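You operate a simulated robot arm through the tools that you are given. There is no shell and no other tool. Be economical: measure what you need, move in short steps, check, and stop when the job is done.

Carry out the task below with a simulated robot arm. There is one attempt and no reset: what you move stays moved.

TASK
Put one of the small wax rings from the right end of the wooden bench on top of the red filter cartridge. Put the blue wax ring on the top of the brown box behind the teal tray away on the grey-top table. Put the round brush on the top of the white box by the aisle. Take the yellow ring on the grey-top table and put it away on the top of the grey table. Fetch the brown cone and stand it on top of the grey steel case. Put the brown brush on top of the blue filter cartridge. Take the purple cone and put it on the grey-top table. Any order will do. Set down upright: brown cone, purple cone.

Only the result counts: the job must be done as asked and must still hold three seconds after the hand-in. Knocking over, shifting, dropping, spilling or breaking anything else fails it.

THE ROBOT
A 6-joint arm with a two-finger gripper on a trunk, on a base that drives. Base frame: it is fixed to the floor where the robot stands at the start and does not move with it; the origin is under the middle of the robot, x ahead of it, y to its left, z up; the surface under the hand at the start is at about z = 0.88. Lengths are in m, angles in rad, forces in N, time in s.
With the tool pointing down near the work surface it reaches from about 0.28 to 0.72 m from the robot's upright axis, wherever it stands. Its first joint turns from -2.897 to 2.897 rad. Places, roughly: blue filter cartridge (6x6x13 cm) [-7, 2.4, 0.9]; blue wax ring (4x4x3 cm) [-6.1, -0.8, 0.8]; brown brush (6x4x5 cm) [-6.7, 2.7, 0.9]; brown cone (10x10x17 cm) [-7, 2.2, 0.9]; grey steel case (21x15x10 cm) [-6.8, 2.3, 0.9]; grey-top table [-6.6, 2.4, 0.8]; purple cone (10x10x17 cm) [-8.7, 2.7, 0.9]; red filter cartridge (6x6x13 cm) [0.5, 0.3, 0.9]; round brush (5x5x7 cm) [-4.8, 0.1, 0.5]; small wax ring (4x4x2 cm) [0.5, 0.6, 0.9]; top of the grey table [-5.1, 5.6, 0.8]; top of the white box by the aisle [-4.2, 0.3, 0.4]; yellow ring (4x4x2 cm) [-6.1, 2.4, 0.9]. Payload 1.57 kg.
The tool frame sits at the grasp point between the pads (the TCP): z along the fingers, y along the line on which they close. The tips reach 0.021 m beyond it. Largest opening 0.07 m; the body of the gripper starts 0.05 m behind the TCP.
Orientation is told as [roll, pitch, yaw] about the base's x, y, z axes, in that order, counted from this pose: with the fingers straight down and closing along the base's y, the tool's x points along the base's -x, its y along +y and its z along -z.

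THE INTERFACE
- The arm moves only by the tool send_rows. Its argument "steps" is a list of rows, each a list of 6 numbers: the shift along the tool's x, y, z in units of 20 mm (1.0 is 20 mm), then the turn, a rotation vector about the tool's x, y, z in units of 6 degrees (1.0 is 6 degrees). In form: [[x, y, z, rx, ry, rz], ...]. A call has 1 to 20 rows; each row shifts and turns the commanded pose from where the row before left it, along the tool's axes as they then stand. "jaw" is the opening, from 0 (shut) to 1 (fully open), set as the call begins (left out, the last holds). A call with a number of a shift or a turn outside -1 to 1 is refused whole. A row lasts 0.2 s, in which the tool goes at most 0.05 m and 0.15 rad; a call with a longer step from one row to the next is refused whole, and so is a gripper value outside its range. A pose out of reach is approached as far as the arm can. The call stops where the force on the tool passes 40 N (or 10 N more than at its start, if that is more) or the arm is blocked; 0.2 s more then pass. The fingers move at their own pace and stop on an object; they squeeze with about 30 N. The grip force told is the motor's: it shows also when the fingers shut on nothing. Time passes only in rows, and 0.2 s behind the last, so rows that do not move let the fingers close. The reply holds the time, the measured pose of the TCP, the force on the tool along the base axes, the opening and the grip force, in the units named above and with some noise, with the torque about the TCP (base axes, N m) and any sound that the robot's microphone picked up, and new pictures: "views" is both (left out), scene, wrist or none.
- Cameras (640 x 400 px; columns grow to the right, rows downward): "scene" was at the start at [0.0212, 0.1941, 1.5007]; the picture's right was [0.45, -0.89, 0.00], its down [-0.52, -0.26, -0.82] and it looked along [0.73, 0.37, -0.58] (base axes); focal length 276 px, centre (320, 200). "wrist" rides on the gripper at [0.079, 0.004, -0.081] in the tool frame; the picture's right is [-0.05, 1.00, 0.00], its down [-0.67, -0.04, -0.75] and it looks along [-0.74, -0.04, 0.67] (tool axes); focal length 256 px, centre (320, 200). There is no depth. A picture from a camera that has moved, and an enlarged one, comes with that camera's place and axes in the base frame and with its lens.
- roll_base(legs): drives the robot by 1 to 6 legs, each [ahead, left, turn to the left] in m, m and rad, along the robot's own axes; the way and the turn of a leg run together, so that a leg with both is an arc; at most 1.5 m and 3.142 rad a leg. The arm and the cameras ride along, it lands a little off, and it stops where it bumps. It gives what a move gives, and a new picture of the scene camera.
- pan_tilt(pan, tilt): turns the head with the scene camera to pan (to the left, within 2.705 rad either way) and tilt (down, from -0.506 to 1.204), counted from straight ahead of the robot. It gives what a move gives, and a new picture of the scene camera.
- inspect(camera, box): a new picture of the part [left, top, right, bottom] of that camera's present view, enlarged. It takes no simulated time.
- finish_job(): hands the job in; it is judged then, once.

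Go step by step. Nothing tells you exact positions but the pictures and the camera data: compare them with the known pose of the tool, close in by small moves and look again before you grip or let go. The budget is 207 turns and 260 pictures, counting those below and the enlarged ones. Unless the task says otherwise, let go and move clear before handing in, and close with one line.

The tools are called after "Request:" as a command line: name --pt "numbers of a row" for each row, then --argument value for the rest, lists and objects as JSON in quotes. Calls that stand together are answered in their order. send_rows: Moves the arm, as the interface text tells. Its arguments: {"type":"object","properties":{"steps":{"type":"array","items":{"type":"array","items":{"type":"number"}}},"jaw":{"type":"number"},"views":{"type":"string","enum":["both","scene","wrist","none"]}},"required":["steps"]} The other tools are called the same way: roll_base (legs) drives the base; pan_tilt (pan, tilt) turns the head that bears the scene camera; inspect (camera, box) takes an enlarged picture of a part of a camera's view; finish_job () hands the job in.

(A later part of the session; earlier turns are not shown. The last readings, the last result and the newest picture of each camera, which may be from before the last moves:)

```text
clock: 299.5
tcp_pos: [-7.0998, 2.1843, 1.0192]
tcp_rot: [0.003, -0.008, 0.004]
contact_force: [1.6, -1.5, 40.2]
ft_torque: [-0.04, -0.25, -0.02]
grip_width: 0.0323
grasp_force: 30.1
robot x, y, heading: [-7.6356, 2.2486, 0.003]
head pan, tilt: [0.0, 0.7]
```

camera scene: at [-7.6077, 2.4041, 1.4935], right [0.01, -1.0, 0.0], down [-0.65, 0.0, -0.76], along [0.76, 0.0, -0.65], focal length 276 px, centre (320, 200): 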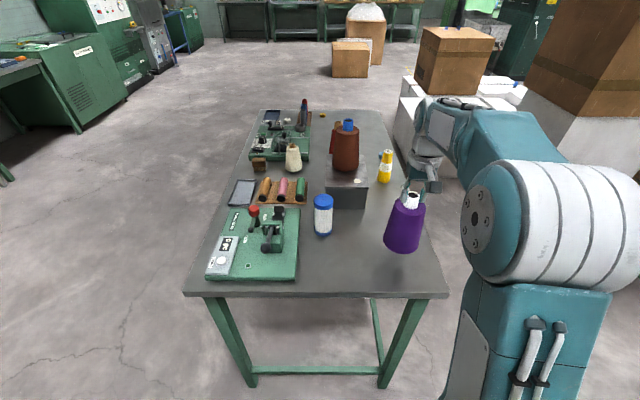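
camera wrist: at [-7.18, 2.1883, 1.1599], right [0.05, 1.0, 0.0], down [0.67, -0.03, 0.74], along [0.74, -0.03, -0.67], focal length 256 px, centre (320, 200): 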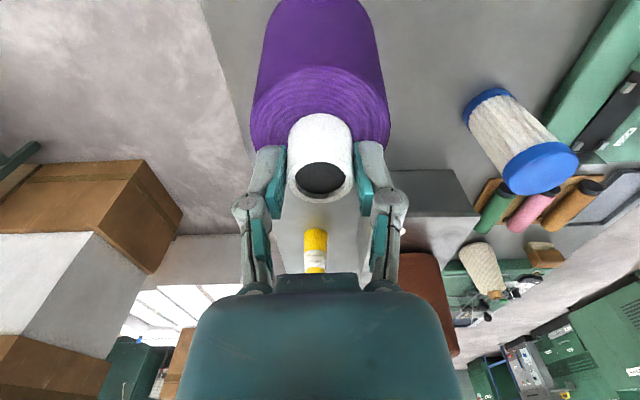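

Firm contact. I relieve the pressure, release and rise.

Request:
send_rows --pt "0 0 -0.2 0 0 0" --pt "0 0 0 0 0 0" --views "none"

Request:
send_rows --pt "0 0 0 0 0 0" --pt "0 0 0 0 0 0" --pt "0 0 0 0 0 0" --pt "0 0 -0.5 0 0 0" --pt "0 0 -0.5 0 0 0" --pt "0 0 -1 0 0 0" --pt "0 0 -1 0 0 0" --pt "0 0 -1 0 0 0" --pt "0 0 -1 0 0 0" --pt "0 0 -1 0 0 0" --pt "0 0 -1 0 0 0" --pt "1 0 -1 0 0 0" --pt "1 0 -1 0 0 0" --pt "1 0 -1 0 0 0" --pt "1 0 -1 0 0 0" --pt "1 0 -1 0 0 0" --pt "1 0 -1 0 0 0" --pt "1 0 -1 0 0 0" --pt "1 0 0 0 0 0" --jaw 1 --views "both"

```text
clock: 300.1
tcp_pos: [-7.0991, 2.184, 1.0188]
tcp_rot: [0.002, 0.003, 0.005]
contact_force: [1.6, -1.3, 11.8]
ft_torque: [0.01, -0.58, 0.04]
grip_width: 0.0324
grasp_force: 29.5
robot x, y, heading: [-7.6326, 2.2497, 0.006]
head pan, tilt: [0.0, 0.7]
```

```text
clock: 304.1
tcp_pos: [-7.2587, 2.1826, 1.3]
tcp_rot: [0.003, 0.0, 0.005]
contact_force: [0.0, 0.3, 0.8]
ft_torque: [0.03, 0.02, 0.03]
grip_width: 0.0702
grasp_force: 0.1
robot x, y, heading: [-7.6358, 2.2496, 0.007]
head pan, tilt: [0.0, 0.7]
camera scene: at [-7.609, 2.4044, 1.4935], right [0.01, -1.0, 0.0], down [-0.64, 0.0, -0.76], along [0.76, 0.0, -0.64], focal length 276 px, centre (320, 200)
camera wrist: at [-7.3401, 2.1868, 1.3805], right [0.05, 1.0, 0.0], down [0.67, -0.03, 0.74], along [0.74, -0.03, -0.67], focal length 256 px, centre (320, 200)
```

scene: 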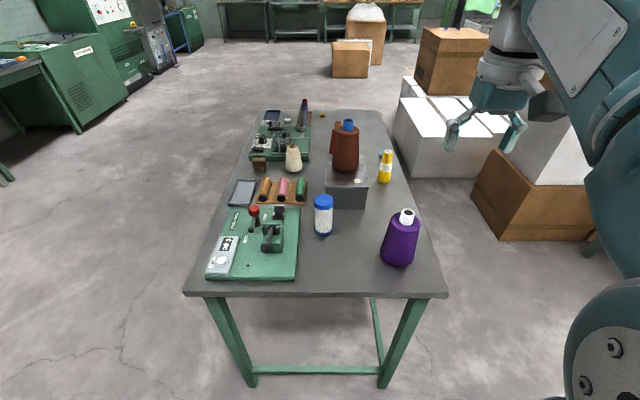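
wrist: 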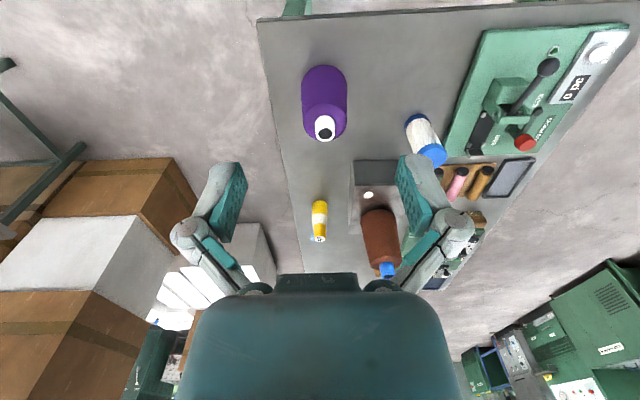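

The purple cone stands on the grey-top table. Next is the brown brush at the table's far side, so I drive round the end to the back.

Request:
roll_base --legs '[[-0.15, 0, 0], [0, 1.1, 0], [0.95, 0, 0], [0, 0, -1.575], [0.1, 0, 0]]'

Request:
pan_tilt --pan 0.0 --tilt 0.8

Request:
inspect --camera "wrist" --box '[0, 0, 640, 400]'

```text
clock: 319.8
tcp_pos: [-6.9115, 2.8696, 1.3005]
tcp_rot: [0.005, 0.001, -1.583]
contact_force: [-0.3, -0.4, 0.5]
ft_torque: [-0.01, 0.0, -0.01]
grip_width: 0.0701
grasp_force: 0.0
robot x, y, heading: [-6.8332, 3.2465, -1.578]
head pan, tilt: [0.0, 0.7]
camera scene: at [-6.6824, 3.2163, 1.4935], right [-1.0, 0.01, 0.0], down [0.01, 0.64, -0.76], along [-0.01, -0.76, -0.64], focal length 276 px, centre (320, 200)
```

scene: 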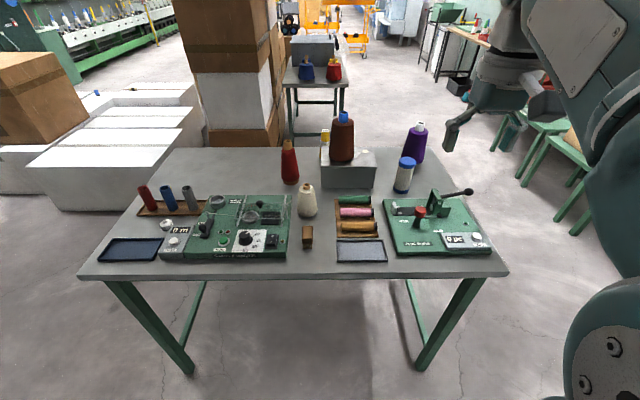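

```text
clock: 320.5
tcp_pos: [-6.9116, 2.8686, 1.3008]
tcp_rot: [0.002, 0.001, -1.583]
contact_force: [-0.7, -0.8, -0.4]
ft_torque: [-0.01, -0.04, 0.0]
grip_width: 0.0702
grasp_force: 0.0
robot x, y, heading: [-6.8357, 3.2428, -1.583]
head pan, tilt: [0.0, 0.799]
camera scene: at [-6.6823, 3.2205, 1.4853], right [-1.0, 0.01, 0.0], down [0.01, 0.72, -0.7], along [-0.01, -0.7, -0.72], focal length 276 px, centre (320, 200)
```

scene: 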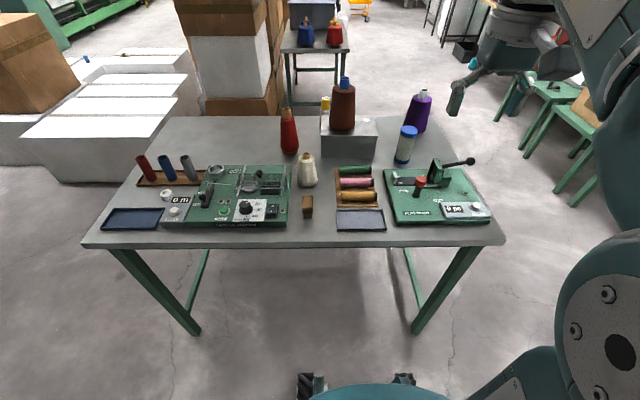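

```text
1.00 times, centred on (320, 200) of wrist (not enlarged: the box is as wide or as high as the picture)
camera zoom: at [-6.9078, 2.9493, 1.3802], right [1.0, -0.06, 0.0], down [-0.04, -0.67, 0.74], along [-0.05, -0.74, -0.67], focal length 256 px, centre (320, 200)
```

zoom: 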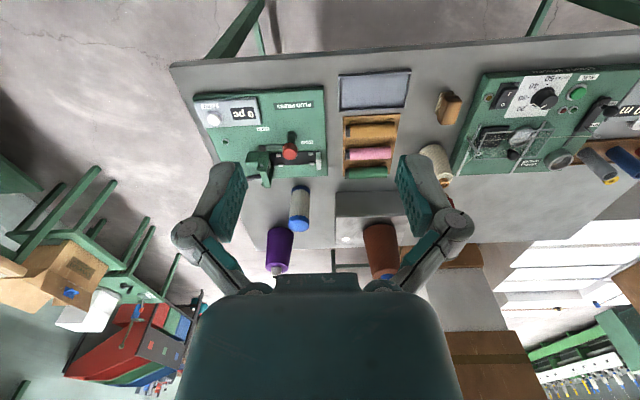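

Request:
inspect --camera "scene" --box '[268, 140, 380, 240]'

Request:
inspect --camera "wrist" --box '[400, 70, 496, 190]'

```text
4.00 times, centred on (324, 190) of scene
camera zoom: at [-6.6823, 3.2205, 1.4853], right [-1.0, 0.01, 0.0], down [0.01, 0.72, -0.7], along [-0.01, -0.7, -0.72], focal length 1102 px, centre (304, 240)
```

zoom: 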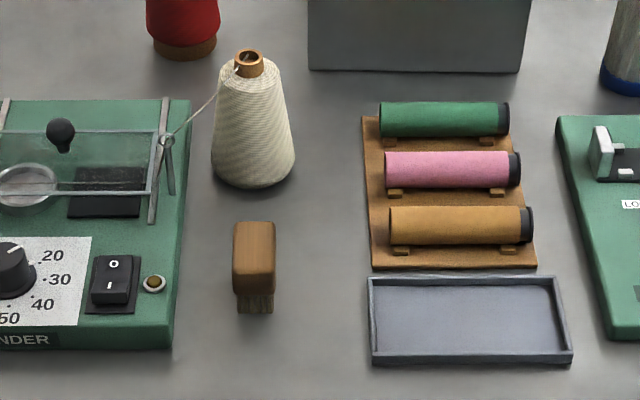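

```text
3.33 times, centred on (448, 130) of wrist
camera zoom: at [-6.9078, 2.9493, 1.3802], right [1.0, -0.06, 0.0], down [-0.04, -0.67, 0.74], along [-0.05, -0.74, -0.67], focal length 853 px, centre (-107, 433)
```

zoom: 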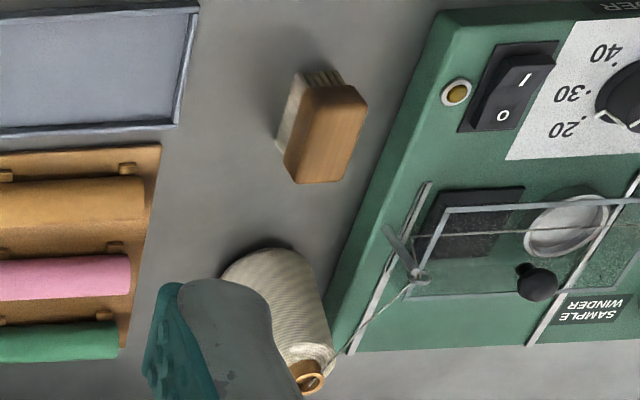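

The brush lies with its length along y, at about (-6.657, 2.658), close to the green board. I move over it with the jaws slightly narrowed.

Request:
send_rows --pt "-0.8 1 0 0 0 0" --pt "-0.8 1 0 0 0 0" --pt "-0.8 1 0.5 0 0 0" --pt "-0.8 1 1 0 0 0" --pt "-0.8 1 1 0 0 0" --pt "-0.8 1 1 0 0 0" --pt "-0.8 1 1 0 0 0" --pt "-0.8 1 1 0 0 0" --pt "-0.8 1 1 0 0 0" --pt "-0.8 1 1 0 0 0" --pt "-0.8 1 1 0 0 0" --pt "-0.8 1 1 0 0 0" --pt "-0.8 0.85 1 0 0 0" --pt "0 0 1 0 0 0" --pt "0 0 1 0 0 0" --pt "0 0 1 0 0 0" --pt "0 0 1 0 0 0" --pt "0 0 0 0 0 0" --jaw 0.85 --views "both"

```text
clock: 324.3
tcp_pos: [-6.6546, 2.6602, 1.0103]
tcp_rot: [0.001, 0.001, -1.581]
contact_force: [0.0, -0.2, 0.7]
ft_torque: [0.01, 0.03, 0.0]
grip_width: 0.0593
grasp_force: 0.0
robot x, y, heading: [-6.8377, 3.2442, -1.58]
head pan, tilt: [0.0, 0.799]
camera scene: at [-6.681, 3.2193, 1.4851], right [-1.0, 0.01, 0.0], down [0.01, 0.72, -0.7], along [-0.01, -0.7, -0.72], focal length 276 px, centre (320, 200)
camera wrist: at [-6.6513, 2.7384, 1.0905], right [1.0, -0.06, 0.0], down [-0.04, -0.67, 0.74], along [-0.05, -0.74, -0.67], focal length 256 px, centre (320, 200)
```

scene: 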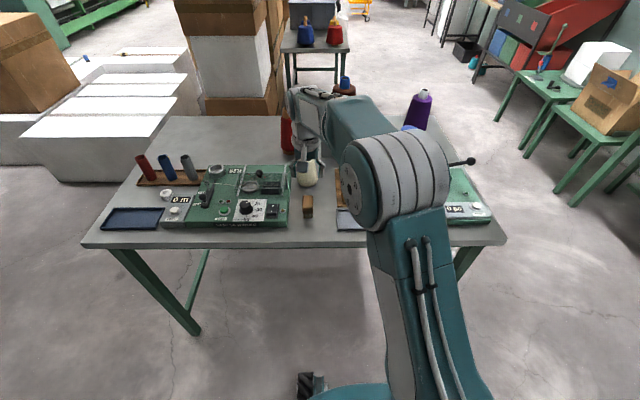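
wrist: 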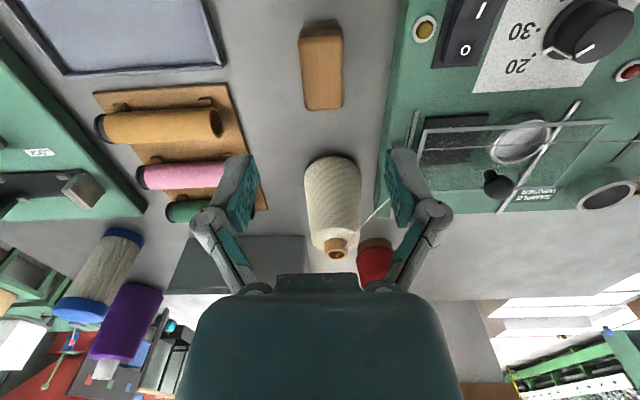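

The jaws are lined up with the brush. I lower.

Request:
send_rows --pt "0 -0.05 1 0 0 0" --pt "0 0 1 0 0 0" --pt "0 0 1 0 0 0" --pt "0 0 1 0 0 0" --pt "0 0 1 0 0 0" --pt "0 0 0.5 0 0 0" --pt "0 0 0 0 0 0" --views "wrist"

```text
clock: 325.9
tcp_pos: [-6.6562, 2.6584, 0.9016]
tcp_rot: [0.0, -0.001, -1.582]
contact_force: [0.1, 0.4, 0.2]
ft_torque: [-0.01, 0.0, -0.01]
grip_width: 0.0593
grasp_force: 0.0
robot x, y, heading: [-6.8341, 3.2482, -1.583]
head pan, tilt: [0.0, 0.799]
camera wrist: at [-6.6527, 2.7376, 0.9809], right [1.0, -0.06, 0.0], down [-0.04, -0.67, 0.74], along [-0.05, -0.74, -0.67], focal length 256 px, centre (320, 200)
```

wrist: 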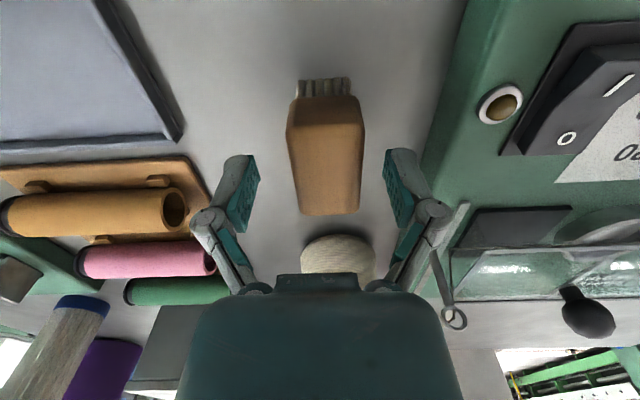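

Clear on both sides. I go the last 2.4 cm and close.

Request:
send_rows --pt "0 0 0.6 0 0 0" --pt "0 0 0.6 0 0 0" --pt "0 0 0 0 0 0" --views "wrist"

Request:
send_rows --pt "0 0 0 0 0 0" --pt "0 0 0 0 0 0" --pt "0 0 0 0 0 0" --jaw 0 --views "wrist"

```text
clock: 326.7
tcp_pos: [-6.6557, 2.6587, 0.877]
tcp_rot: [0.002, -0.001, -1.581]
contact_force: [0.4, -0.5, 0.2]
ft_torque: [0.0, 0.01, 0.03]
grip_width: 0.0599
grasp_force: 0.0
robot x, y, heading: [-6.834, 3.2438, -1.58]
head pan, tilt: [0.0, 0.799]
camera wrist: at [-6.6524, 2.738, 0.9566], right [1.0, -0.06, 0.0], down [-0.04, -0.67, 0.74], along [-0.05, -0.74, -0.67], focal length 256 px, centre (320, 200)
```

wrist: 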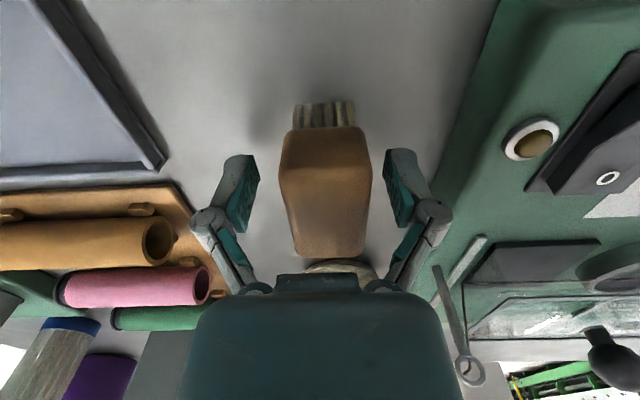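

```text
clock: 327.5
tcp_pos: [-6.6568, 2.6575, 0.8773]
tcp_rot: [0.004, -0.002, -1.581]
contact_force: [0.0, 1.0, 10.6]
ft_torque: [0.19, 0.01, 0.03]
grip_width: 0.0301
grasp_force: 30.0
robot x, y, heading: [-6.8388, 3.2465, -1.578]
head pan, tilt: [0.0, 0.799]
camera wrist: at [-6.6524, 2.7379, 0.9574], right [1.0, -0.06, 0.0], down [-0.04, -0.66, 0.75], along [-0.05, -0.74, -0.67], focal length 256 px, centre (320, 200)
```

wrist: 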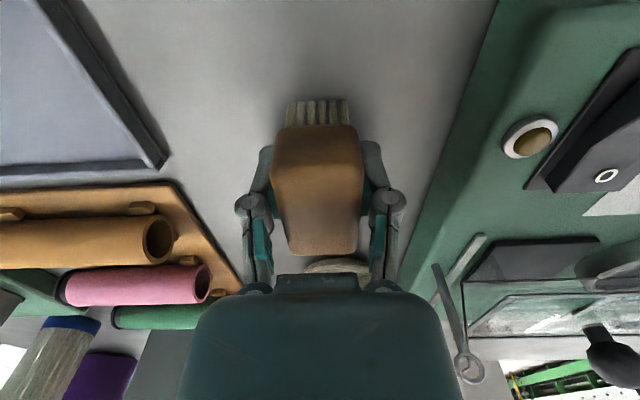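

The brush is gripped (30 mm). I lift and tuck.

Request:
send_rows --pt "0 0 -0.5 0 0 0" --pt "0 0 -1 0 0 0" --pt "0 0 -1 0 0 0" --pt "0 0 -1 0 0 0" --pt "0 0 -1 0 0 0" --pt "0 0 -1 0 0 0" --pt "0 0 -1 0 0 0" --pt "0 0 -1 0 0 0" --pt "0 0 -1 0 0 0" --pt "0 0 -1 0 0 0" --pt "0 0 -1 0 0 0" --pt "1 -1 -1 0 0 0" --pt "1 -1 -1 0 0 0" --pt "1 -1 -1 0 0 0" --pt "1 -1 -1 0 0 0" --pt "1 -1 -1 0 0 0" --pt "1 -1 -1 0 0 0" --pt "1 -1 -1 0 0 0" --pt "1 -1 -1 0 0 0" --pt "1 -1 -1 0 0 0" --views "wrist"

```text
clock: 331.7
tcp_pos: [-6.8352, 2.8408, 1.2663]
tcp_rot: [0.005, 0.001, -1.581]
contact_force: [-0.2, -0.3, -0.4]
ft_torque: [0.0, 0.01, 0.01]
grip_width: 0.0301
grasp_force: 29.6
robot x, y, heading: [-6.8377, 3.2448, -1.585]
head pan, tilt: [0.0, 0.799]
camera wrist: at [-6.8325, 2.9209, 1.3458], right [1.0, -0.06, 0.0], down [-0.04, -0.67, 0.74], along [-0.05, -0.74, -0.67], focal length 256 px, centre (320, 200)
```

wrist: 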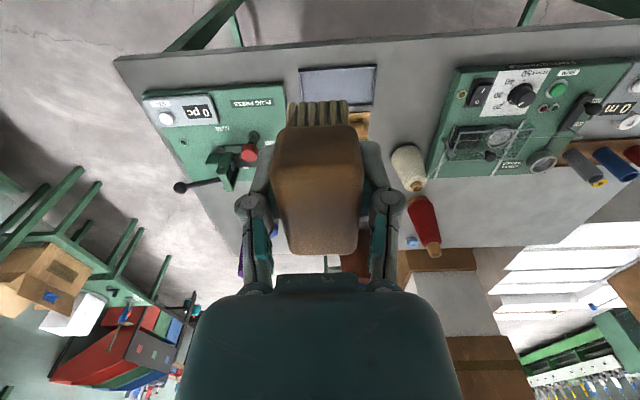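

The brush is held. I drive back round to the left end, opposite the blue cartridge.

Request:
roll_base --legs '[[-0.1, 0, 0], [0, -1.0, 0], [0, 0, 1.583], [0, -0.93, 0], [0.18, 0, 0]]'

Request:
inspect --camera "wrist" --box '[0, 0, 640, 400]'

```text
clock: 347.0
tcp_pos: [-7.2512, 2.4212, 1.2655]
tcp_rot: [0.003, -0.001, -0.006]
contact_force: [-0.7, -0.4, -0.1]
ft_torque: [0.0, 0.01, 0.01]
grip_width: 0.0304
grasp_force: 29.9
robot x, y, heading: [-7.6548, 2.4201, -0.01]
head pan, tilt: [0.0, 0.799]
camera scene: at [-7.6318, 2.5706, 1.4854], right [-0.01, -1.0, 0.0], down [-0.72, 0.01, -0.7], along [0.7, 0.0, -0.72], focal length 276 px, centre (320, 200)
```

scene: 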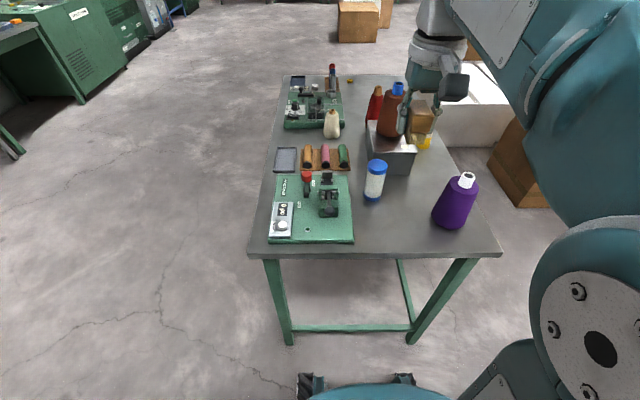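

```text
1.00 times, centred on (320, 200) of wrist (not enlarged: the box is as wide or as high as the picture)
camera zoom: at [-7.3324, 2.4255, 1.3455], right [0.06, 1.0, 0.0], down [0.67, -0.04, 0.74], along [0.74, -0.04, -0.67], focal length 256 px, centre (320, 200)
```

zoom: 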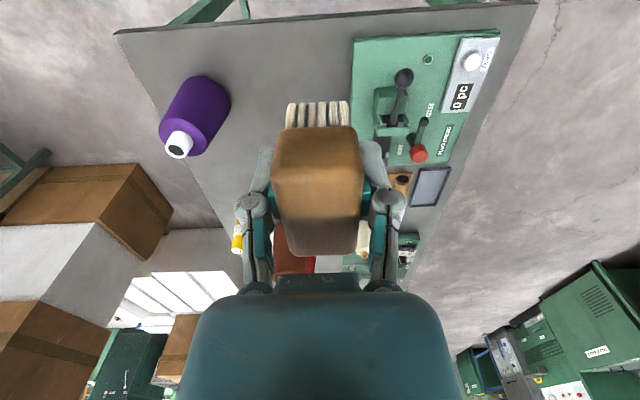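

I zoom on the cartridge to pin down its top centre.

Request:
inspect --camera "scene" --box '[340, 130, 436, 210]'

```text
5.00 times, centred on (388, 170) of scene
camera zoom: at [-7.6318, 2.5706, 1.4854], right [-0.01, -1.0, 0.0], down [-0.72, 0.01, -0.7], along [0.7, 0.0, -0.72], focal length 1378 px, centre (-20, 350)
```

zoom: 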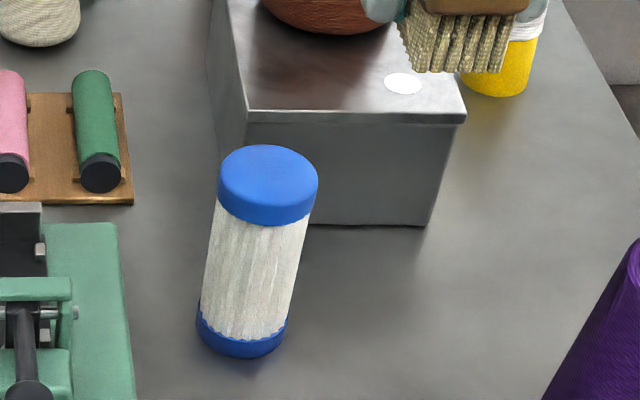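

The cartridge is at (-6.988, 2.397), top z ≈ 0.966. I nudge the base 5 cm closer and bring the brush above it.

Request:
roll_base --legs '[[0.05, 0, 0.008]]'

Request:
send_rows --pt "-1 -0.1 1 0 0 0" --pt "-1 -0.1 1 0 0 0" --pt "-1 -0.1 1 0 0 0" --pt "-1 -0.1 1 0 0 0" --pt "-1 -0.1 1 0 0 0" --pt "-1 -0.1 1 0 0 0" --pt "-1 -0.1 1 0 0 0" --pt "-1 -0.1 1 0 0 0" --pt "-1 -0.1 0 0 0 0" --pt "0 0 0 0 0 0" --views "both"

```text
clock: 348.0
tcp_pos: [-7.2028, 2.4237, 1.2663]
tcp_rot: [0.002, 0.0, 0.001]
contact_force: [0.2, 0.3, -0.1]
ft_torque: [0.01, -0.03, -0.01]
grip_width: 0.0301
grasp_force: 30.3
robot x, y, heading: [-7.6041, 2.419, 0.004]
head pan, tilt: [0.0, 0.799]
camera scene: at [-7.5828, 2.5718, 1.4852], right [0.0, -1.0, 0.0], down [-0.72, 0.0, -0.7], along [0.7, 0.0, -0.72], focal length 276 px, centre (320, 200)
```

scene: 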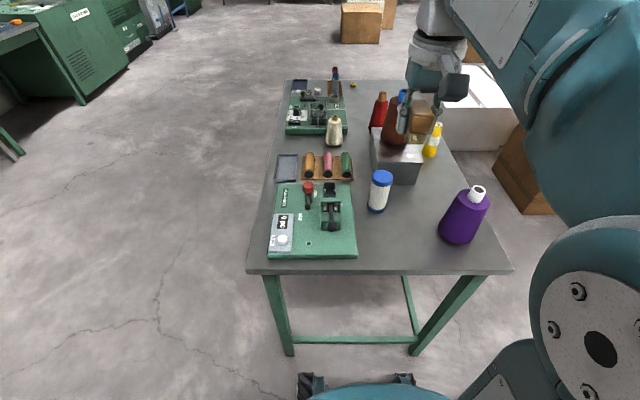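

```text
clock: 350.2
tcp_pos: [-7.022, 2.4077, 1.1056]
tcp_rot: [0.002, -0.002, 0.0]
contact_force: [0.3, -0.6, -0.7]
ft_torque: [-0.03, 0.03, -0.03]
grip_width: 0.0301
grasp_force: 30.7
robot x, y, heading: [-7.6062, 2.4182, 0.001]
head pan, tilt: [0.0, 0.799]
camera scene: at [-7.5817, 2.5715, 1.4853], right [0.0, -1.0, 0.0], down [-0.72, 0.0, -0.7], along [0.7, 0.0, -0.72], focal length 276 px, centre (320, 200)
camera wrist: at [-7.1015, 2.4107, 1.1858], right [0.05, 1.0, 0.0], down [0.67, -0.04, 0.74], along [0.74, -0.04, -0.67], focal length 256 px, centre (320, 200)
```

scene: 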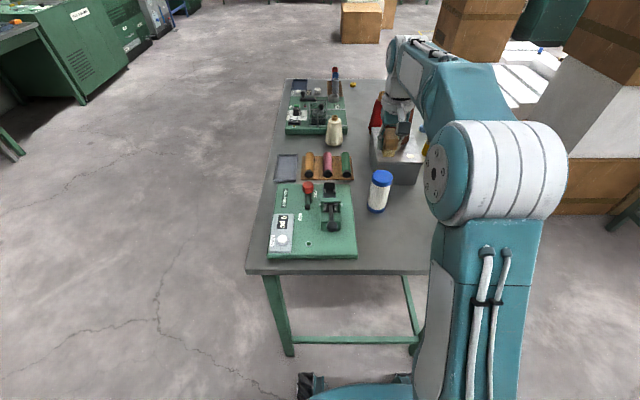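
wrist: 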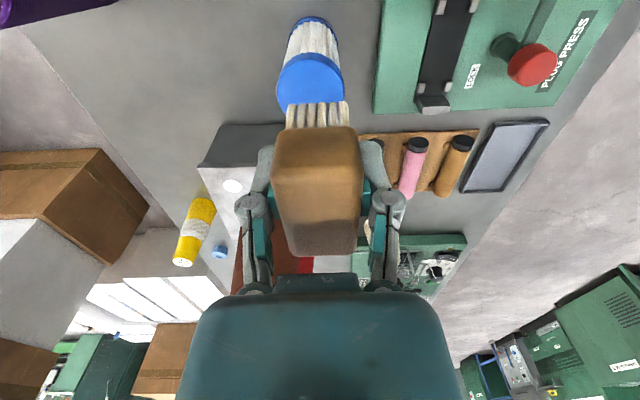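

I make the final alignment above the cartridge and lower to about 2 cm above its lid.

Request:
send_rows --pt "-0.8 -0.3 0 0 0 0" --pt "-0.77 -0.26 0 0 0 0" --pt "0 0 1 0 0 0" --pt "0 0 1 0 0 0" --pt "0 0 1 0 0 0" --pt "0 0 0.6 0 0 0" --pt "0 0 0 0 0 0" --views "both"

Request:
inspect --camera "scene" --box '[335, 130, 447, 220]'

```text
clock: 351.8
tcp_pos: [-6.9895, 2.3967, 1.0333]
tcp_rot: [0.001, -0.001, 0.001]
contact_force: [-0.5, 0.6, -0.8]
ft_torque: [-0.02, -0.01, 0.03]
grip_width: 0.0302
grasp_force: 29.4
robot x, y, heading: [-7.6066, 2.4168, 0.001]
head pan, tilt: [0.0, 0.799]
camera scene: at [-7.5816, 2.5715, 1.4853], right [0.0, -1.0, 0.0], down [-0.72, 0.0, -0.7], along [0.7, 0.0, -0.72], focal length 276 px, centre (320, 200)
camera wrist: at [-7.0707, 2.3999, 1.1132], right [0.05, 1.0, 0.0], down [0.67, -0.04, 0.74], along [0.74, -0.04, -0.67], focal length 256 px, centre (320, 200)
```

scene: 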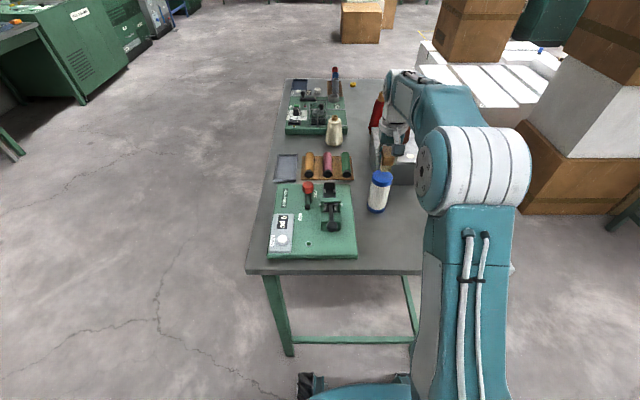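
wrist: 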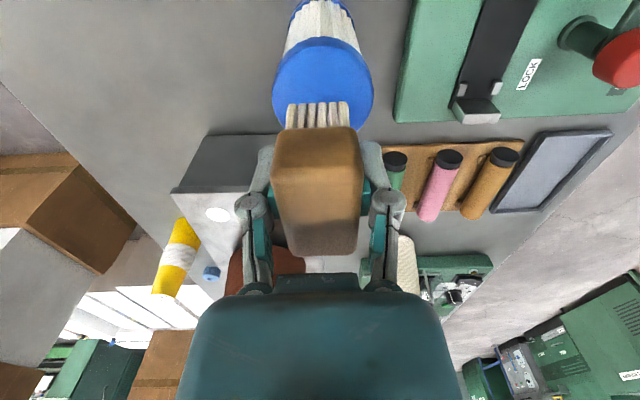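

```text
4.44 times, centred on (391, 175) of scene
camera zoom: at [-7.5816, 2.5715, 1.4853], right [0.0, -1.0, 0.0], down [-0.72, 0.0, -0.7], along [0.7, 0.0, -0.72], focal length 1224 px, centre (4, 311)
```

zoom: 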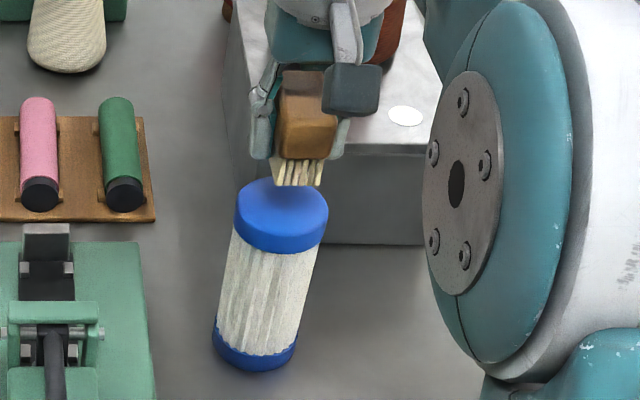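

The pictures show the brush sitting about 1.7 cm too far over the lid. I shift it back toward the robot and recheck.

Request:
send_rows --pt "0.85 0.05 0 0 0 0" --pt "0 0 0.4 0 0 0" --pt "0 0 0 0 0 0" --views "wrist"

Request:
inspect --camera "scene" --box '[335, 130, 447, 220]'

```text
clock: 352.6
tcp_pos: [-7.0077, 2.3981, 1.0248]
tcp_rot: [0.003, -0.002, 0.003]
contact_force: [0.4, 0.8, 0.2]
ft_torque: [-0.02, 0.0, 0.01]
grip_width: 0.0301
grasp_force: 29.9
robot x, y, heading: [-7.6071, 2.4163, 0.005]
head pan, tilt: [0.0, 0.799]
camera wrist: at [-7.0877, 2.4014, 1.1051], right [0.05, 1.0, 0.0], down [0.67, -0.04, 0.74], along [0.74, -0.04, -0.67], focal length 256 px, centre (320, 200)
```

wrist: 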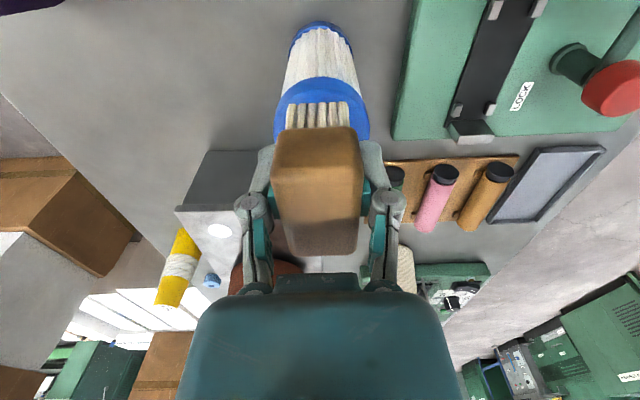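

```text
4.44 times, centred on (391, 175) of scene
camera zoom: at [-7.5817, 2.5715, 1.4853], right [0.0, -1.0, 0.0], down [-0.72, 0.0, -0.7], along [0.7, 0.0, -0.72], focal length 1224 px, centre (4, 311)
```

zoom: 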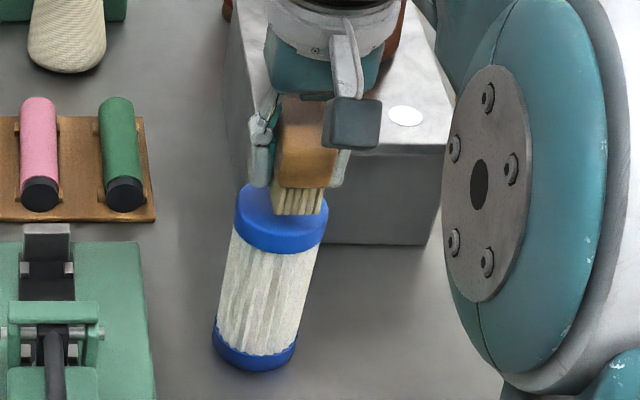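

The brush is now centred on the lid. I lower to contact in small steps.

Request:
send_rows --pt "0 0 0.4 0 0 0" --pt "0 0 0.2 0 0 0" --pt "0 0 0 0 0 0" --views "none"

Request:
send_rows --pt "0 0 0.15 0 0 0" --pt "0 0 0 0 0 0" --views "none"

Request:
send_rows --pt "0 0 0.1 0 0 0" --pt "0 0 0 0 0 0" --views "wrist"

```text
clock: 353.4
tcp_pos: [-7.008, 2.3975, 1.0131]
tcp_rot: [0.002, 0.0, 0.002]
contact_force: [-0.5, 0.3, -0.1]
ft_torque: [0.01, -0.02, -0.02]
grip_width: 0.0299
grasp_force: 29.7
robot x, y, heading: [-7.6071, 2.4182, 0.003]
head pan, tilt: [0.0, 0.799]
```

```text
clock: 354.0
tcp_pos: [-7.0063, 2.3969, 1.0103]
tcp_rot: [0.004, 0.0, 0.0]
contact_force: [-0.6, 0.3, -1.0]
ft_torque: [-0.01, -0.03, -0.04]
grip_width: 0.0303
grasp_force: 29.1
robot x, y, heading: [-7.6054, 2.4174, 0.001]
head pan, tilt: [0.0, 0.799]
```

```text
clock: 354.6
tcp_pos: [-7.0072, 2.3981, 1.0091]
tcp_rot: [0.001, 0.001, 0.001]
contact_force: [-0.6, -0.3, -0.8]
ft_torque: [-0.04, 0.02, -0.01]
grip_width: 0.0302
grasp_force: 29.7
robot x, y, heading: [-7.6079, 2.4183, 0.003]
head pan, tilt: [0.0, 0.799]
camera wrist: at [-7.0877, 2.4012, 1.0884], right [0.05, 1.0, 0.0], down [0.67, -0.04, 0.74], along [0.74, -0.04, -0.67], focal length 256 px, centre (320, 200)
```

wrist: 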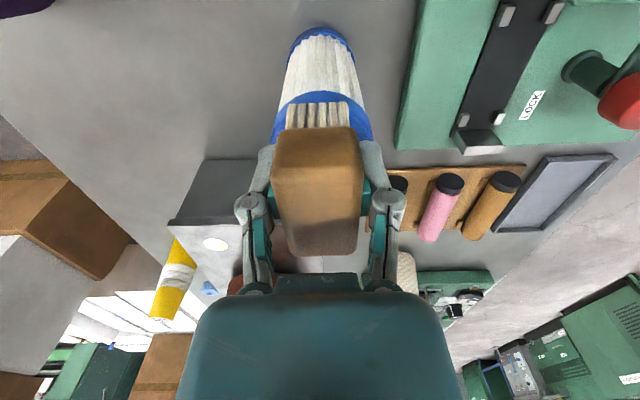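

Request:
send_rows --pt "0 0 0.12 0 0 0" --pt "0 0 0 0 0 0" --views "none"

Request:
send_rows --pt "0 0 0.12 0 0 0" --pt "0 0 0 0 0 0" --views "none"

```text
clock: 355.2
tcp_pos: [-7.0074, 2.3975, 1.0073]
tcp_rot: [0.001, -0.002, 0.002]
contact_force: [-0.9, -1.1, 11.6]
ft_torque: [0.01, 0.07, -0.02]
grip_width: 0.03
grasp_force: 30.0
robot x, y, heading: [-7.6084, 2.4173, 0.001]
head pan, tilt: [0.0, 0.799]
```

```text
clock: 355.8
tcp_pos: [-7.0077, 2.3961, 1.0055]
tcp_rot: [0.001, -0.005, 0.001]
contact_force: [1.9, 0.4, 25.1]
ft_torque: [0.07, 0.06, -0.02]
grip_width: 0.0302
grasp_force: 29.3
robot x, y, heading: [-7.6054, 2.4172, 0.003]
head pan, tilt: [0.0, 0.799]
```

Contact. I ease off, release with a moderate opening and rise straight up.

Request:
send_rows --pt "0 0 -0.12 0 0 0" --pt "0 0 0 0 0 0" --views "none"

Request:
send_rows --pt "0 0 0 0 0 0" --pt "0 0 0 0 0 0" --pt "0 0 0 0 0 0" --pt "0 0 -0.5 0 0 0" --pt "0 0 -0.5 0 0 0" --pt "0 0 -1 0 0 0" --pt "0 0 -1 0 0 0" --pt "0 0 -1 0 0 0" --pt "0 0 -1 0 0 0" --pt "1 0 -1 0 0 0" --pt "1 0 -1 0 0 0" --pt "1 0 -1 0 0 0" --pt "1 0 -1 0 0 0" --pt "1 0 -1 0 0 0" --pt "1 0 -1 0 0 0" --pt "1 0 -1 0 0 0" --pt "1 0 -1 0 0 0" --pt "1 0 -1 0 0 0" --pt "1 0 -1 0 0 0" --jaw 0.9 --views "both"

```text
clock: 356.4
tcp_pos: [-7.0069, 2.3983, 1.0065]
tcp_rot: [0.001, 0.002, 0.002]
contact_force: [1.2, 0.4, 13.7]
ft_torque: [0.01, -0.02, -0.02]
grip_width: 0.0303
grasp_force: 29.6
robot x, y, heading: [-7.6067, 2.4157, 0.004]
head pan, tilt: [0.0, 0.799]
```

```text
clock: 360.4
tcp_pos: [-7.209, 2.3973, 1.3065]
tcp_rot: [0.003, 0.003, -0.002]
contact_force: [1.1, -0.5, -0.5]
ft_torque: [0.0, 0.0, -0.02]
grip_width: 0.0632
grasp_force: 0.0
robot x, y, heading: [-7.6064, 2.4167, 0.005]
head pan, tilt: [0.0, 0.799]
camera scene: at [-7.5829, 2.5716, 1.4853], right [0.0, -1.0, 0.0], down [-0.72, 0.0, -0.7], along [0.7, 0.0, -0.72], focal length 276 px, centre (320, 200)
camera wrist: at [-7.2887, 2.4007, 1.3864], right [0.05, 1.0, 0.0], down [0.67, -0.04, 0.74], along [0.74, -0.04, -0.67], focal length 256 px, centre (320, 200)
```

scene: 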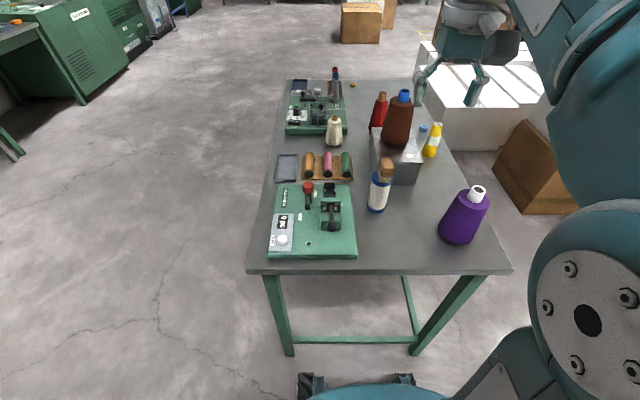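
wrist: 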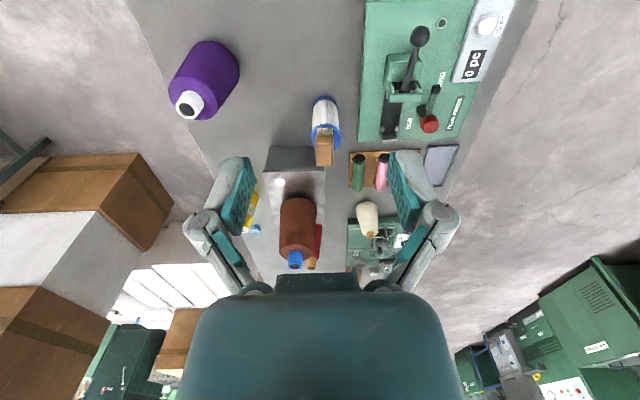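

The brush rests on the cartridge. Last is the yellow ring near (-6.05, 2.45), so I drive round the back to the table's right end, facing it.

Request:
roll_base --legs '[[-0.2, 0, 0], [0, 1.0, 0], [1.3, 0, 0], [1.1, 0, 0], [0, 0, 3.13]]'

Request:
pan_tilt --pan 0.4 --tilt 0.6

```text
clock: 385.4
tcp_pos: [-5.8016, 3.4472, 1.306]
tcp_rot: [0.0, -0.001, -3.126]
contact_force: [0.3, 0.4, 1.0]
ft_torque: [-0.01, 0.01, -0.01]
grip_width: 0.063
grasp_force: 0.1
robot x, y, heading: [-5.4052, 3.4288, -3.126]
head pan, tilt: [0.0, 0.799]
camera scene: at [-5.423, 3.276, 1.4853], right [-0.02, 1.0, 0.0], down [0.72, 0.01, -0.7], along [-0.7, -0.01, -0.72], focal length 276 px, centre (320, 200)
```

scene: 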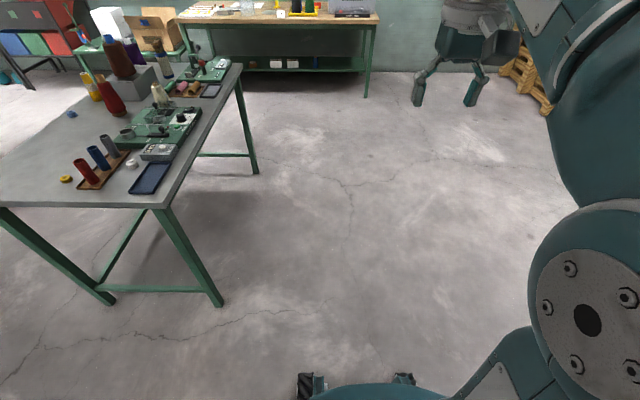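

```text
clock: 386.3
tcp_pos: [-5.8031, 3.4478, 1.3073]
tcp_rot: [0.0, -0.001, -3.126]
contact_force: [0.9, 0.4, -0.2]
ft_torque: [0.0, 0.03, -0.03]
grip_width: 0.0626
grasp_force: 0.0
robot x, y, heading: [-5.4049, 3.4343, -3.128]
head pan, tilt: [0.4, 0.6]
camera scene: at [-5.4232, 3.2417, 1.5021], right [-0.4, 0.92, 0.0], down [0.52, 0.23, -0.82], along [-0.75, -0.33, -0.57], focal length 276 px, centre (320, 200)
```

scene: 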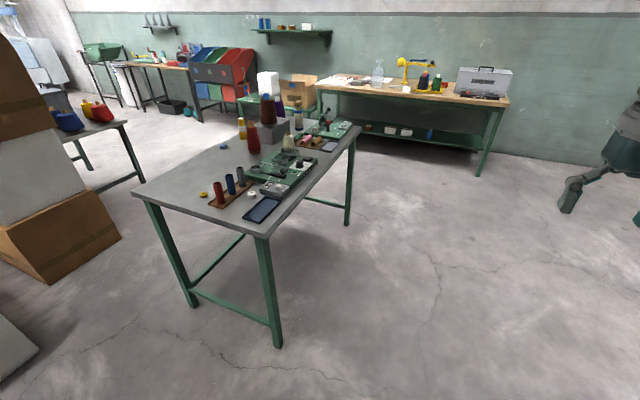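

The ring is at about (-6.12, 2.39). I strafe to face it and move in slightly.

Request:
roll_base --legs '[[0, 1.03, -0.014], [0.13, 0, 0]]'

Request:
inspect --camera "wrist" --box '[0, 0, 640, 400]'

Request:
pan_tilt --pan 0.0 --tilt 0.8

```text
clock: 392.6
tcp_pos: [-5.9178, 2.4098, 1.3068]
tcp_rot: [0.003, 0.0, -3.131]
contact_force: [0.3, -0.2, -1.3]
ft_torque: [0.01, 0.0, -0.04]
grip_width: 0.0633
grasp_force: 0.0
robot x, y, heading: [-5.5207, 2.39, -3.129]
head pan, tilt: [0.4, 0.6]
camera scene: at [-5.5386, 2.2027, 1.5022], right [-0.4, 0.92, 0.0], down [0.52, 0.23, -0.82], along [-0.76, -0.33, -0.57], focal length 276 px, centre (320, 200)
```

scene: 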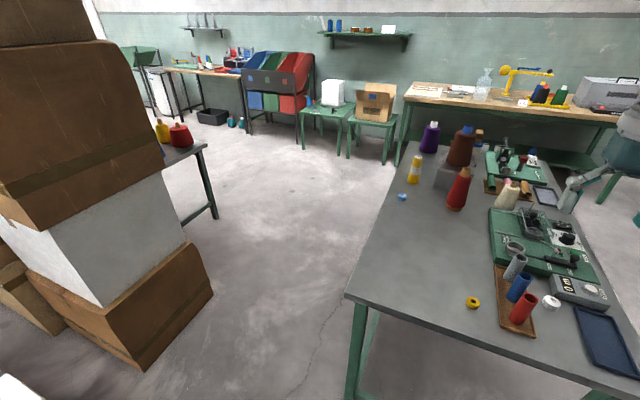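

```text
1.00 times, centred on (320, 200) of wrist (not enlarged: the box is as wide or as high as the picture)
camera zoom: at [-5.8392, 2.4068, 1.3864], right [-0.04, -1.0, 0.0], down [-0.67, 0.03, 0.74], along [-0.74, 0.03, -0.67], focal length 256 px, centre (320, 200)
```

zoom: 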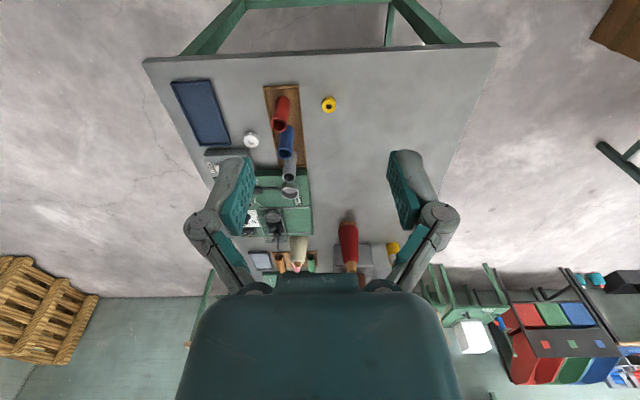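

```text
clock: 393.4
tcp_pos: [-5.9171, 2.4089, 1.3059]
tcp_rot: [0.003, 0.001, -3.131]
contact_force: [-0.8, -0.2, 0.3]
ft_torque: [-0.02, -0.01, 0.0]
grip_width: 0.063
grasp_force: 0.1
robot x, y, heading: [-5.5203, 2.3905, -3.129]
head pan, tilt: [0.0, 0.799]
camera scene: at [-5.5383, 2.2367, 1.4853], right [-0.01, 1.0, 0.0], down [0.72, 0.01, -0.7], along [-0.7, -0.01, -0.72], focal length 276 px, centre (320, 200)
```

scene: 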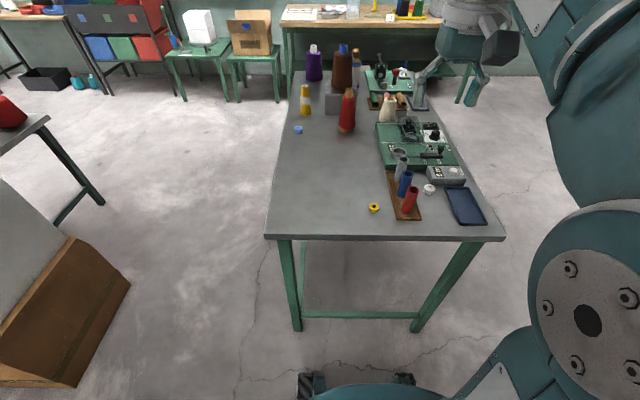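

The yellow ring is at (-6.122, 2.398), with a tube rack about 6 cm to its side. I move above it with narrowed jaws.

Request:
send_rows --pt "-1 0.45 0 0 0 0" --pt "-1 0 0.5 0 0 0" --pt "-1 0 1 0 0 0" --pt "-1 0 1 0 0 0" --pt "-1 0 1 0 0 0" --pt "-1 0 1 0 0 0" --pt "-1 0 1 0 0 0" --pt "-1 0 1 0 0 0" --pt "-1 0 1 0 0 0" --pt "-1 0 1 0 0 0" --pt "-0.25 0 1 0 0 0" --pt "0 0 1 0 0 0" --pt "0 0 1 0 0 0" --pt "0 0 1 0 0 0" --pt "0 0 1 0 0 0" --pt "0 0 1 0 0 0" --pt "0 0 1 0 0 0" --pt "0 0 1 0 0 0" --pt "0 0 0 0 0 0" --jaw 0.8 --views "wrist"

```text
clock: 397.4
tcp_pos: [-6.1225, 2.3981, 0.9765]
tcp_rot: [0.001, 0.0, -3.128]
contact_force: [0.3, -0.3, 0.2]
ft_torque: [0.01, 0.01, 0.0]
grip_width: 0.0561
grasp_force: 0.2
robot x, y, heading: [-5.5217, 2.3902, -3.128]
head pan, tilt: [0.0, 0.799]
camera wrist: at [-6.0439, 2.3936, 1.0565], right [-0.04, -1.0, 0.0], down [-0.67, 0.03, 0.74], along [-0.74, 0.03, -0.67], focal length 256 px, centre (320, 200)
```

wrist: 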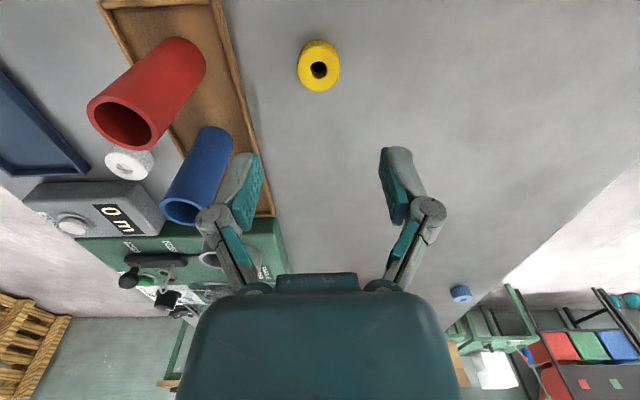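

Aligned. I lower to just above the table and close.

Request:
send_rows --pt "0 0 1 0 0 0" --pt "0 0 1 0 0 0" --pt "0 0 1 0 0 0" --pt "0 0 1 0 0 0" --pt "0 0 1 0 0 0" --pt "0 0 0.4 0 0 0" --pt "0 0 0 0 0 0" --views "wrist"

Request:
send_rows --pt "0 0 0 0 0 0" --pt "0 0 0 0 0 0" --pt "0 0 0 0 0 0" --jaw 0 --views "wrist"

```text
clock: 399.0
tcp_pos: [-6.1217, 2.3951, 0.8675]
tcp_rot: [0.001, 0.0, -3.13]
contact_force: [-1.1, 0.5, 0.3]
ft_torque: [0.03, -0.02, -0.01]
grip_width: 0.056
grasp_force: 0.1
robot x, y, heading: [-5.5197, 2.394, -3.13]
head pan, tilt: [0.0, 0.799]
camera wrist: at [-6.0443, 2.393, 0.9478], right [-0.04, -1.0, 0.0], down [-0.67, 0.03, 0.74], along [-0.74, 0.03, -0.67], focal length 256 px, centre (320, 200)
```

wrist: 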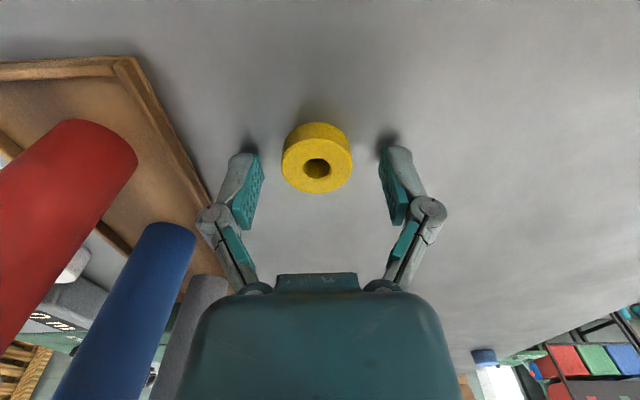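

```text
clock: 399.8
tcp_pos: [-6.1234, 2.397, 0.8695]
tcp_rot: [0.003, -0.003, -3.129]
contact_force: [0.9, -2.2, 23.7]
ft_torque: [0.26, -0.08, -0.04]
grip_width: 0.03
grasp_force: 30.2
robot x, y, heading: [-5.5181, 2.3917, -3.128]
head pan, tilt: [0.0, 0.799]
camera wrist: at [-6.0444, 2.3927, 0.9496], right [-0.04, -1.0, 0.0], down [-0.66, 0.03, 0.75], along [-0.75, 0.03, -0.66], focal length 256 px, centre (320, 200)
```

wrist: 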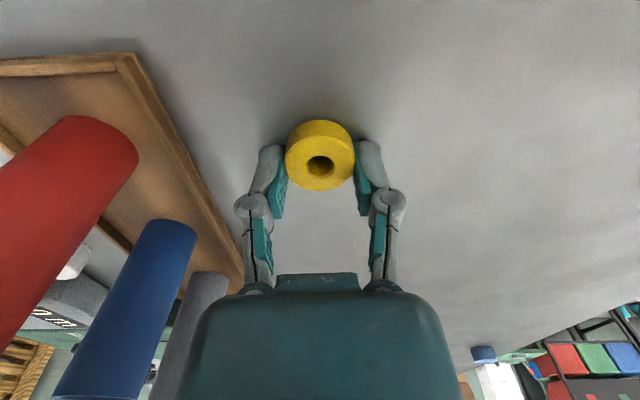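

The ring is gripped at 30 mm. I lift and tuck.

Request:
send_rows --pt "0 0 -0.5 0 0 0" --pt "0 0 -1 0 0 0" --pt "0 0 -1 0 0 0" --pt "0 0 -1 0 0 0" --pt "0 0 -1 0 0 0" --pt "0 0 -1 0 0 0" --pt "0 0 -1 0 0 0" --pt "0 0 -1 0 0 0" --pt "0 0 -1 0 0 0" --pt "0 0 -1 0 0 0" --pt "0 0 -1 0 0 0" --pt "1 0 -1 0 0 0" --pt "1 0 -1 0 0 0" --pt "1 0 -1 0 0 0" --pt "1 0 -1 0 0 0" --pt "1 0 -1 0 0 0" --pt "1 0 -1 0 0 0" --pt "1 0 -1 0 0 0" --pt "1 0 -1 0 0 0" --pt "1 0 -1 0 0 0" --views "wrist"

Request:
pan_tilt --pan -1.8 --tilt 0.4

```text
clock: 404.0
tcp_pos: [-5.9419, 2.3994, 1.2587]
tcp_rot: [0.001, 0.0, -3.13]
contact_force: [-0.2, 0.0, 0.0]
ft_torque: [0.0, -0.02, -0.01]
grip_width: 0.029
grasp_force: 30.1
robot x, y, heading: [-5.5163, 2.3916, -3.129]
head pan, tilt: [0.0, 0.799]
camera wrist: at [-5.8642, 2.3967, 1.3376], right [-0.04, -1.0, 0.0], down [-0.67, 0.03, 0.74], along [-0.74, 0.03, -0.67], focal length 256 px, centre (320, 200)
```

wrist: 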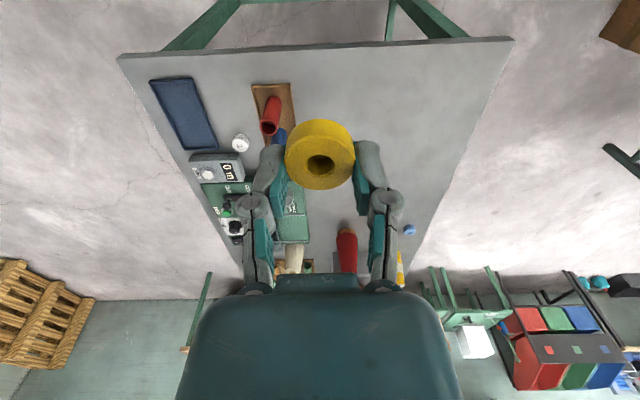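

```text
clock: 405.8
tcp_pos: [-5.9429, 2.3997, 1.2571]
tcp_rot: [0.003, 0.0, -3.129]
contact_force: [-0.4, 0.0, 0.1]
ft_torque: [0.0, 0.02, 0.01]
grip_width: 0.0293
grasp_force: 29.7
robot x, y, heading: [-5.5179, 2.3918, -3.125]
head pan, tilt: [-1.799, 0.4]
camera scene: at [-5.438, 2.3282, 1.5205], right [0.98, -0.21, 0.0], down [-0.08, -0.38, -0.92], along [0.2, 0.9, -0.39], focal length 276 px, centre (320, 200)
```

scene: 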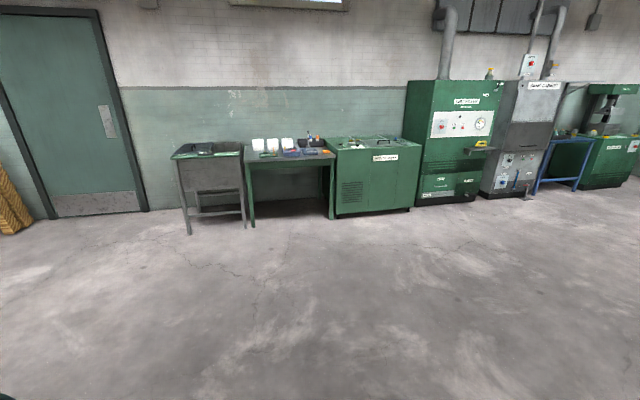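

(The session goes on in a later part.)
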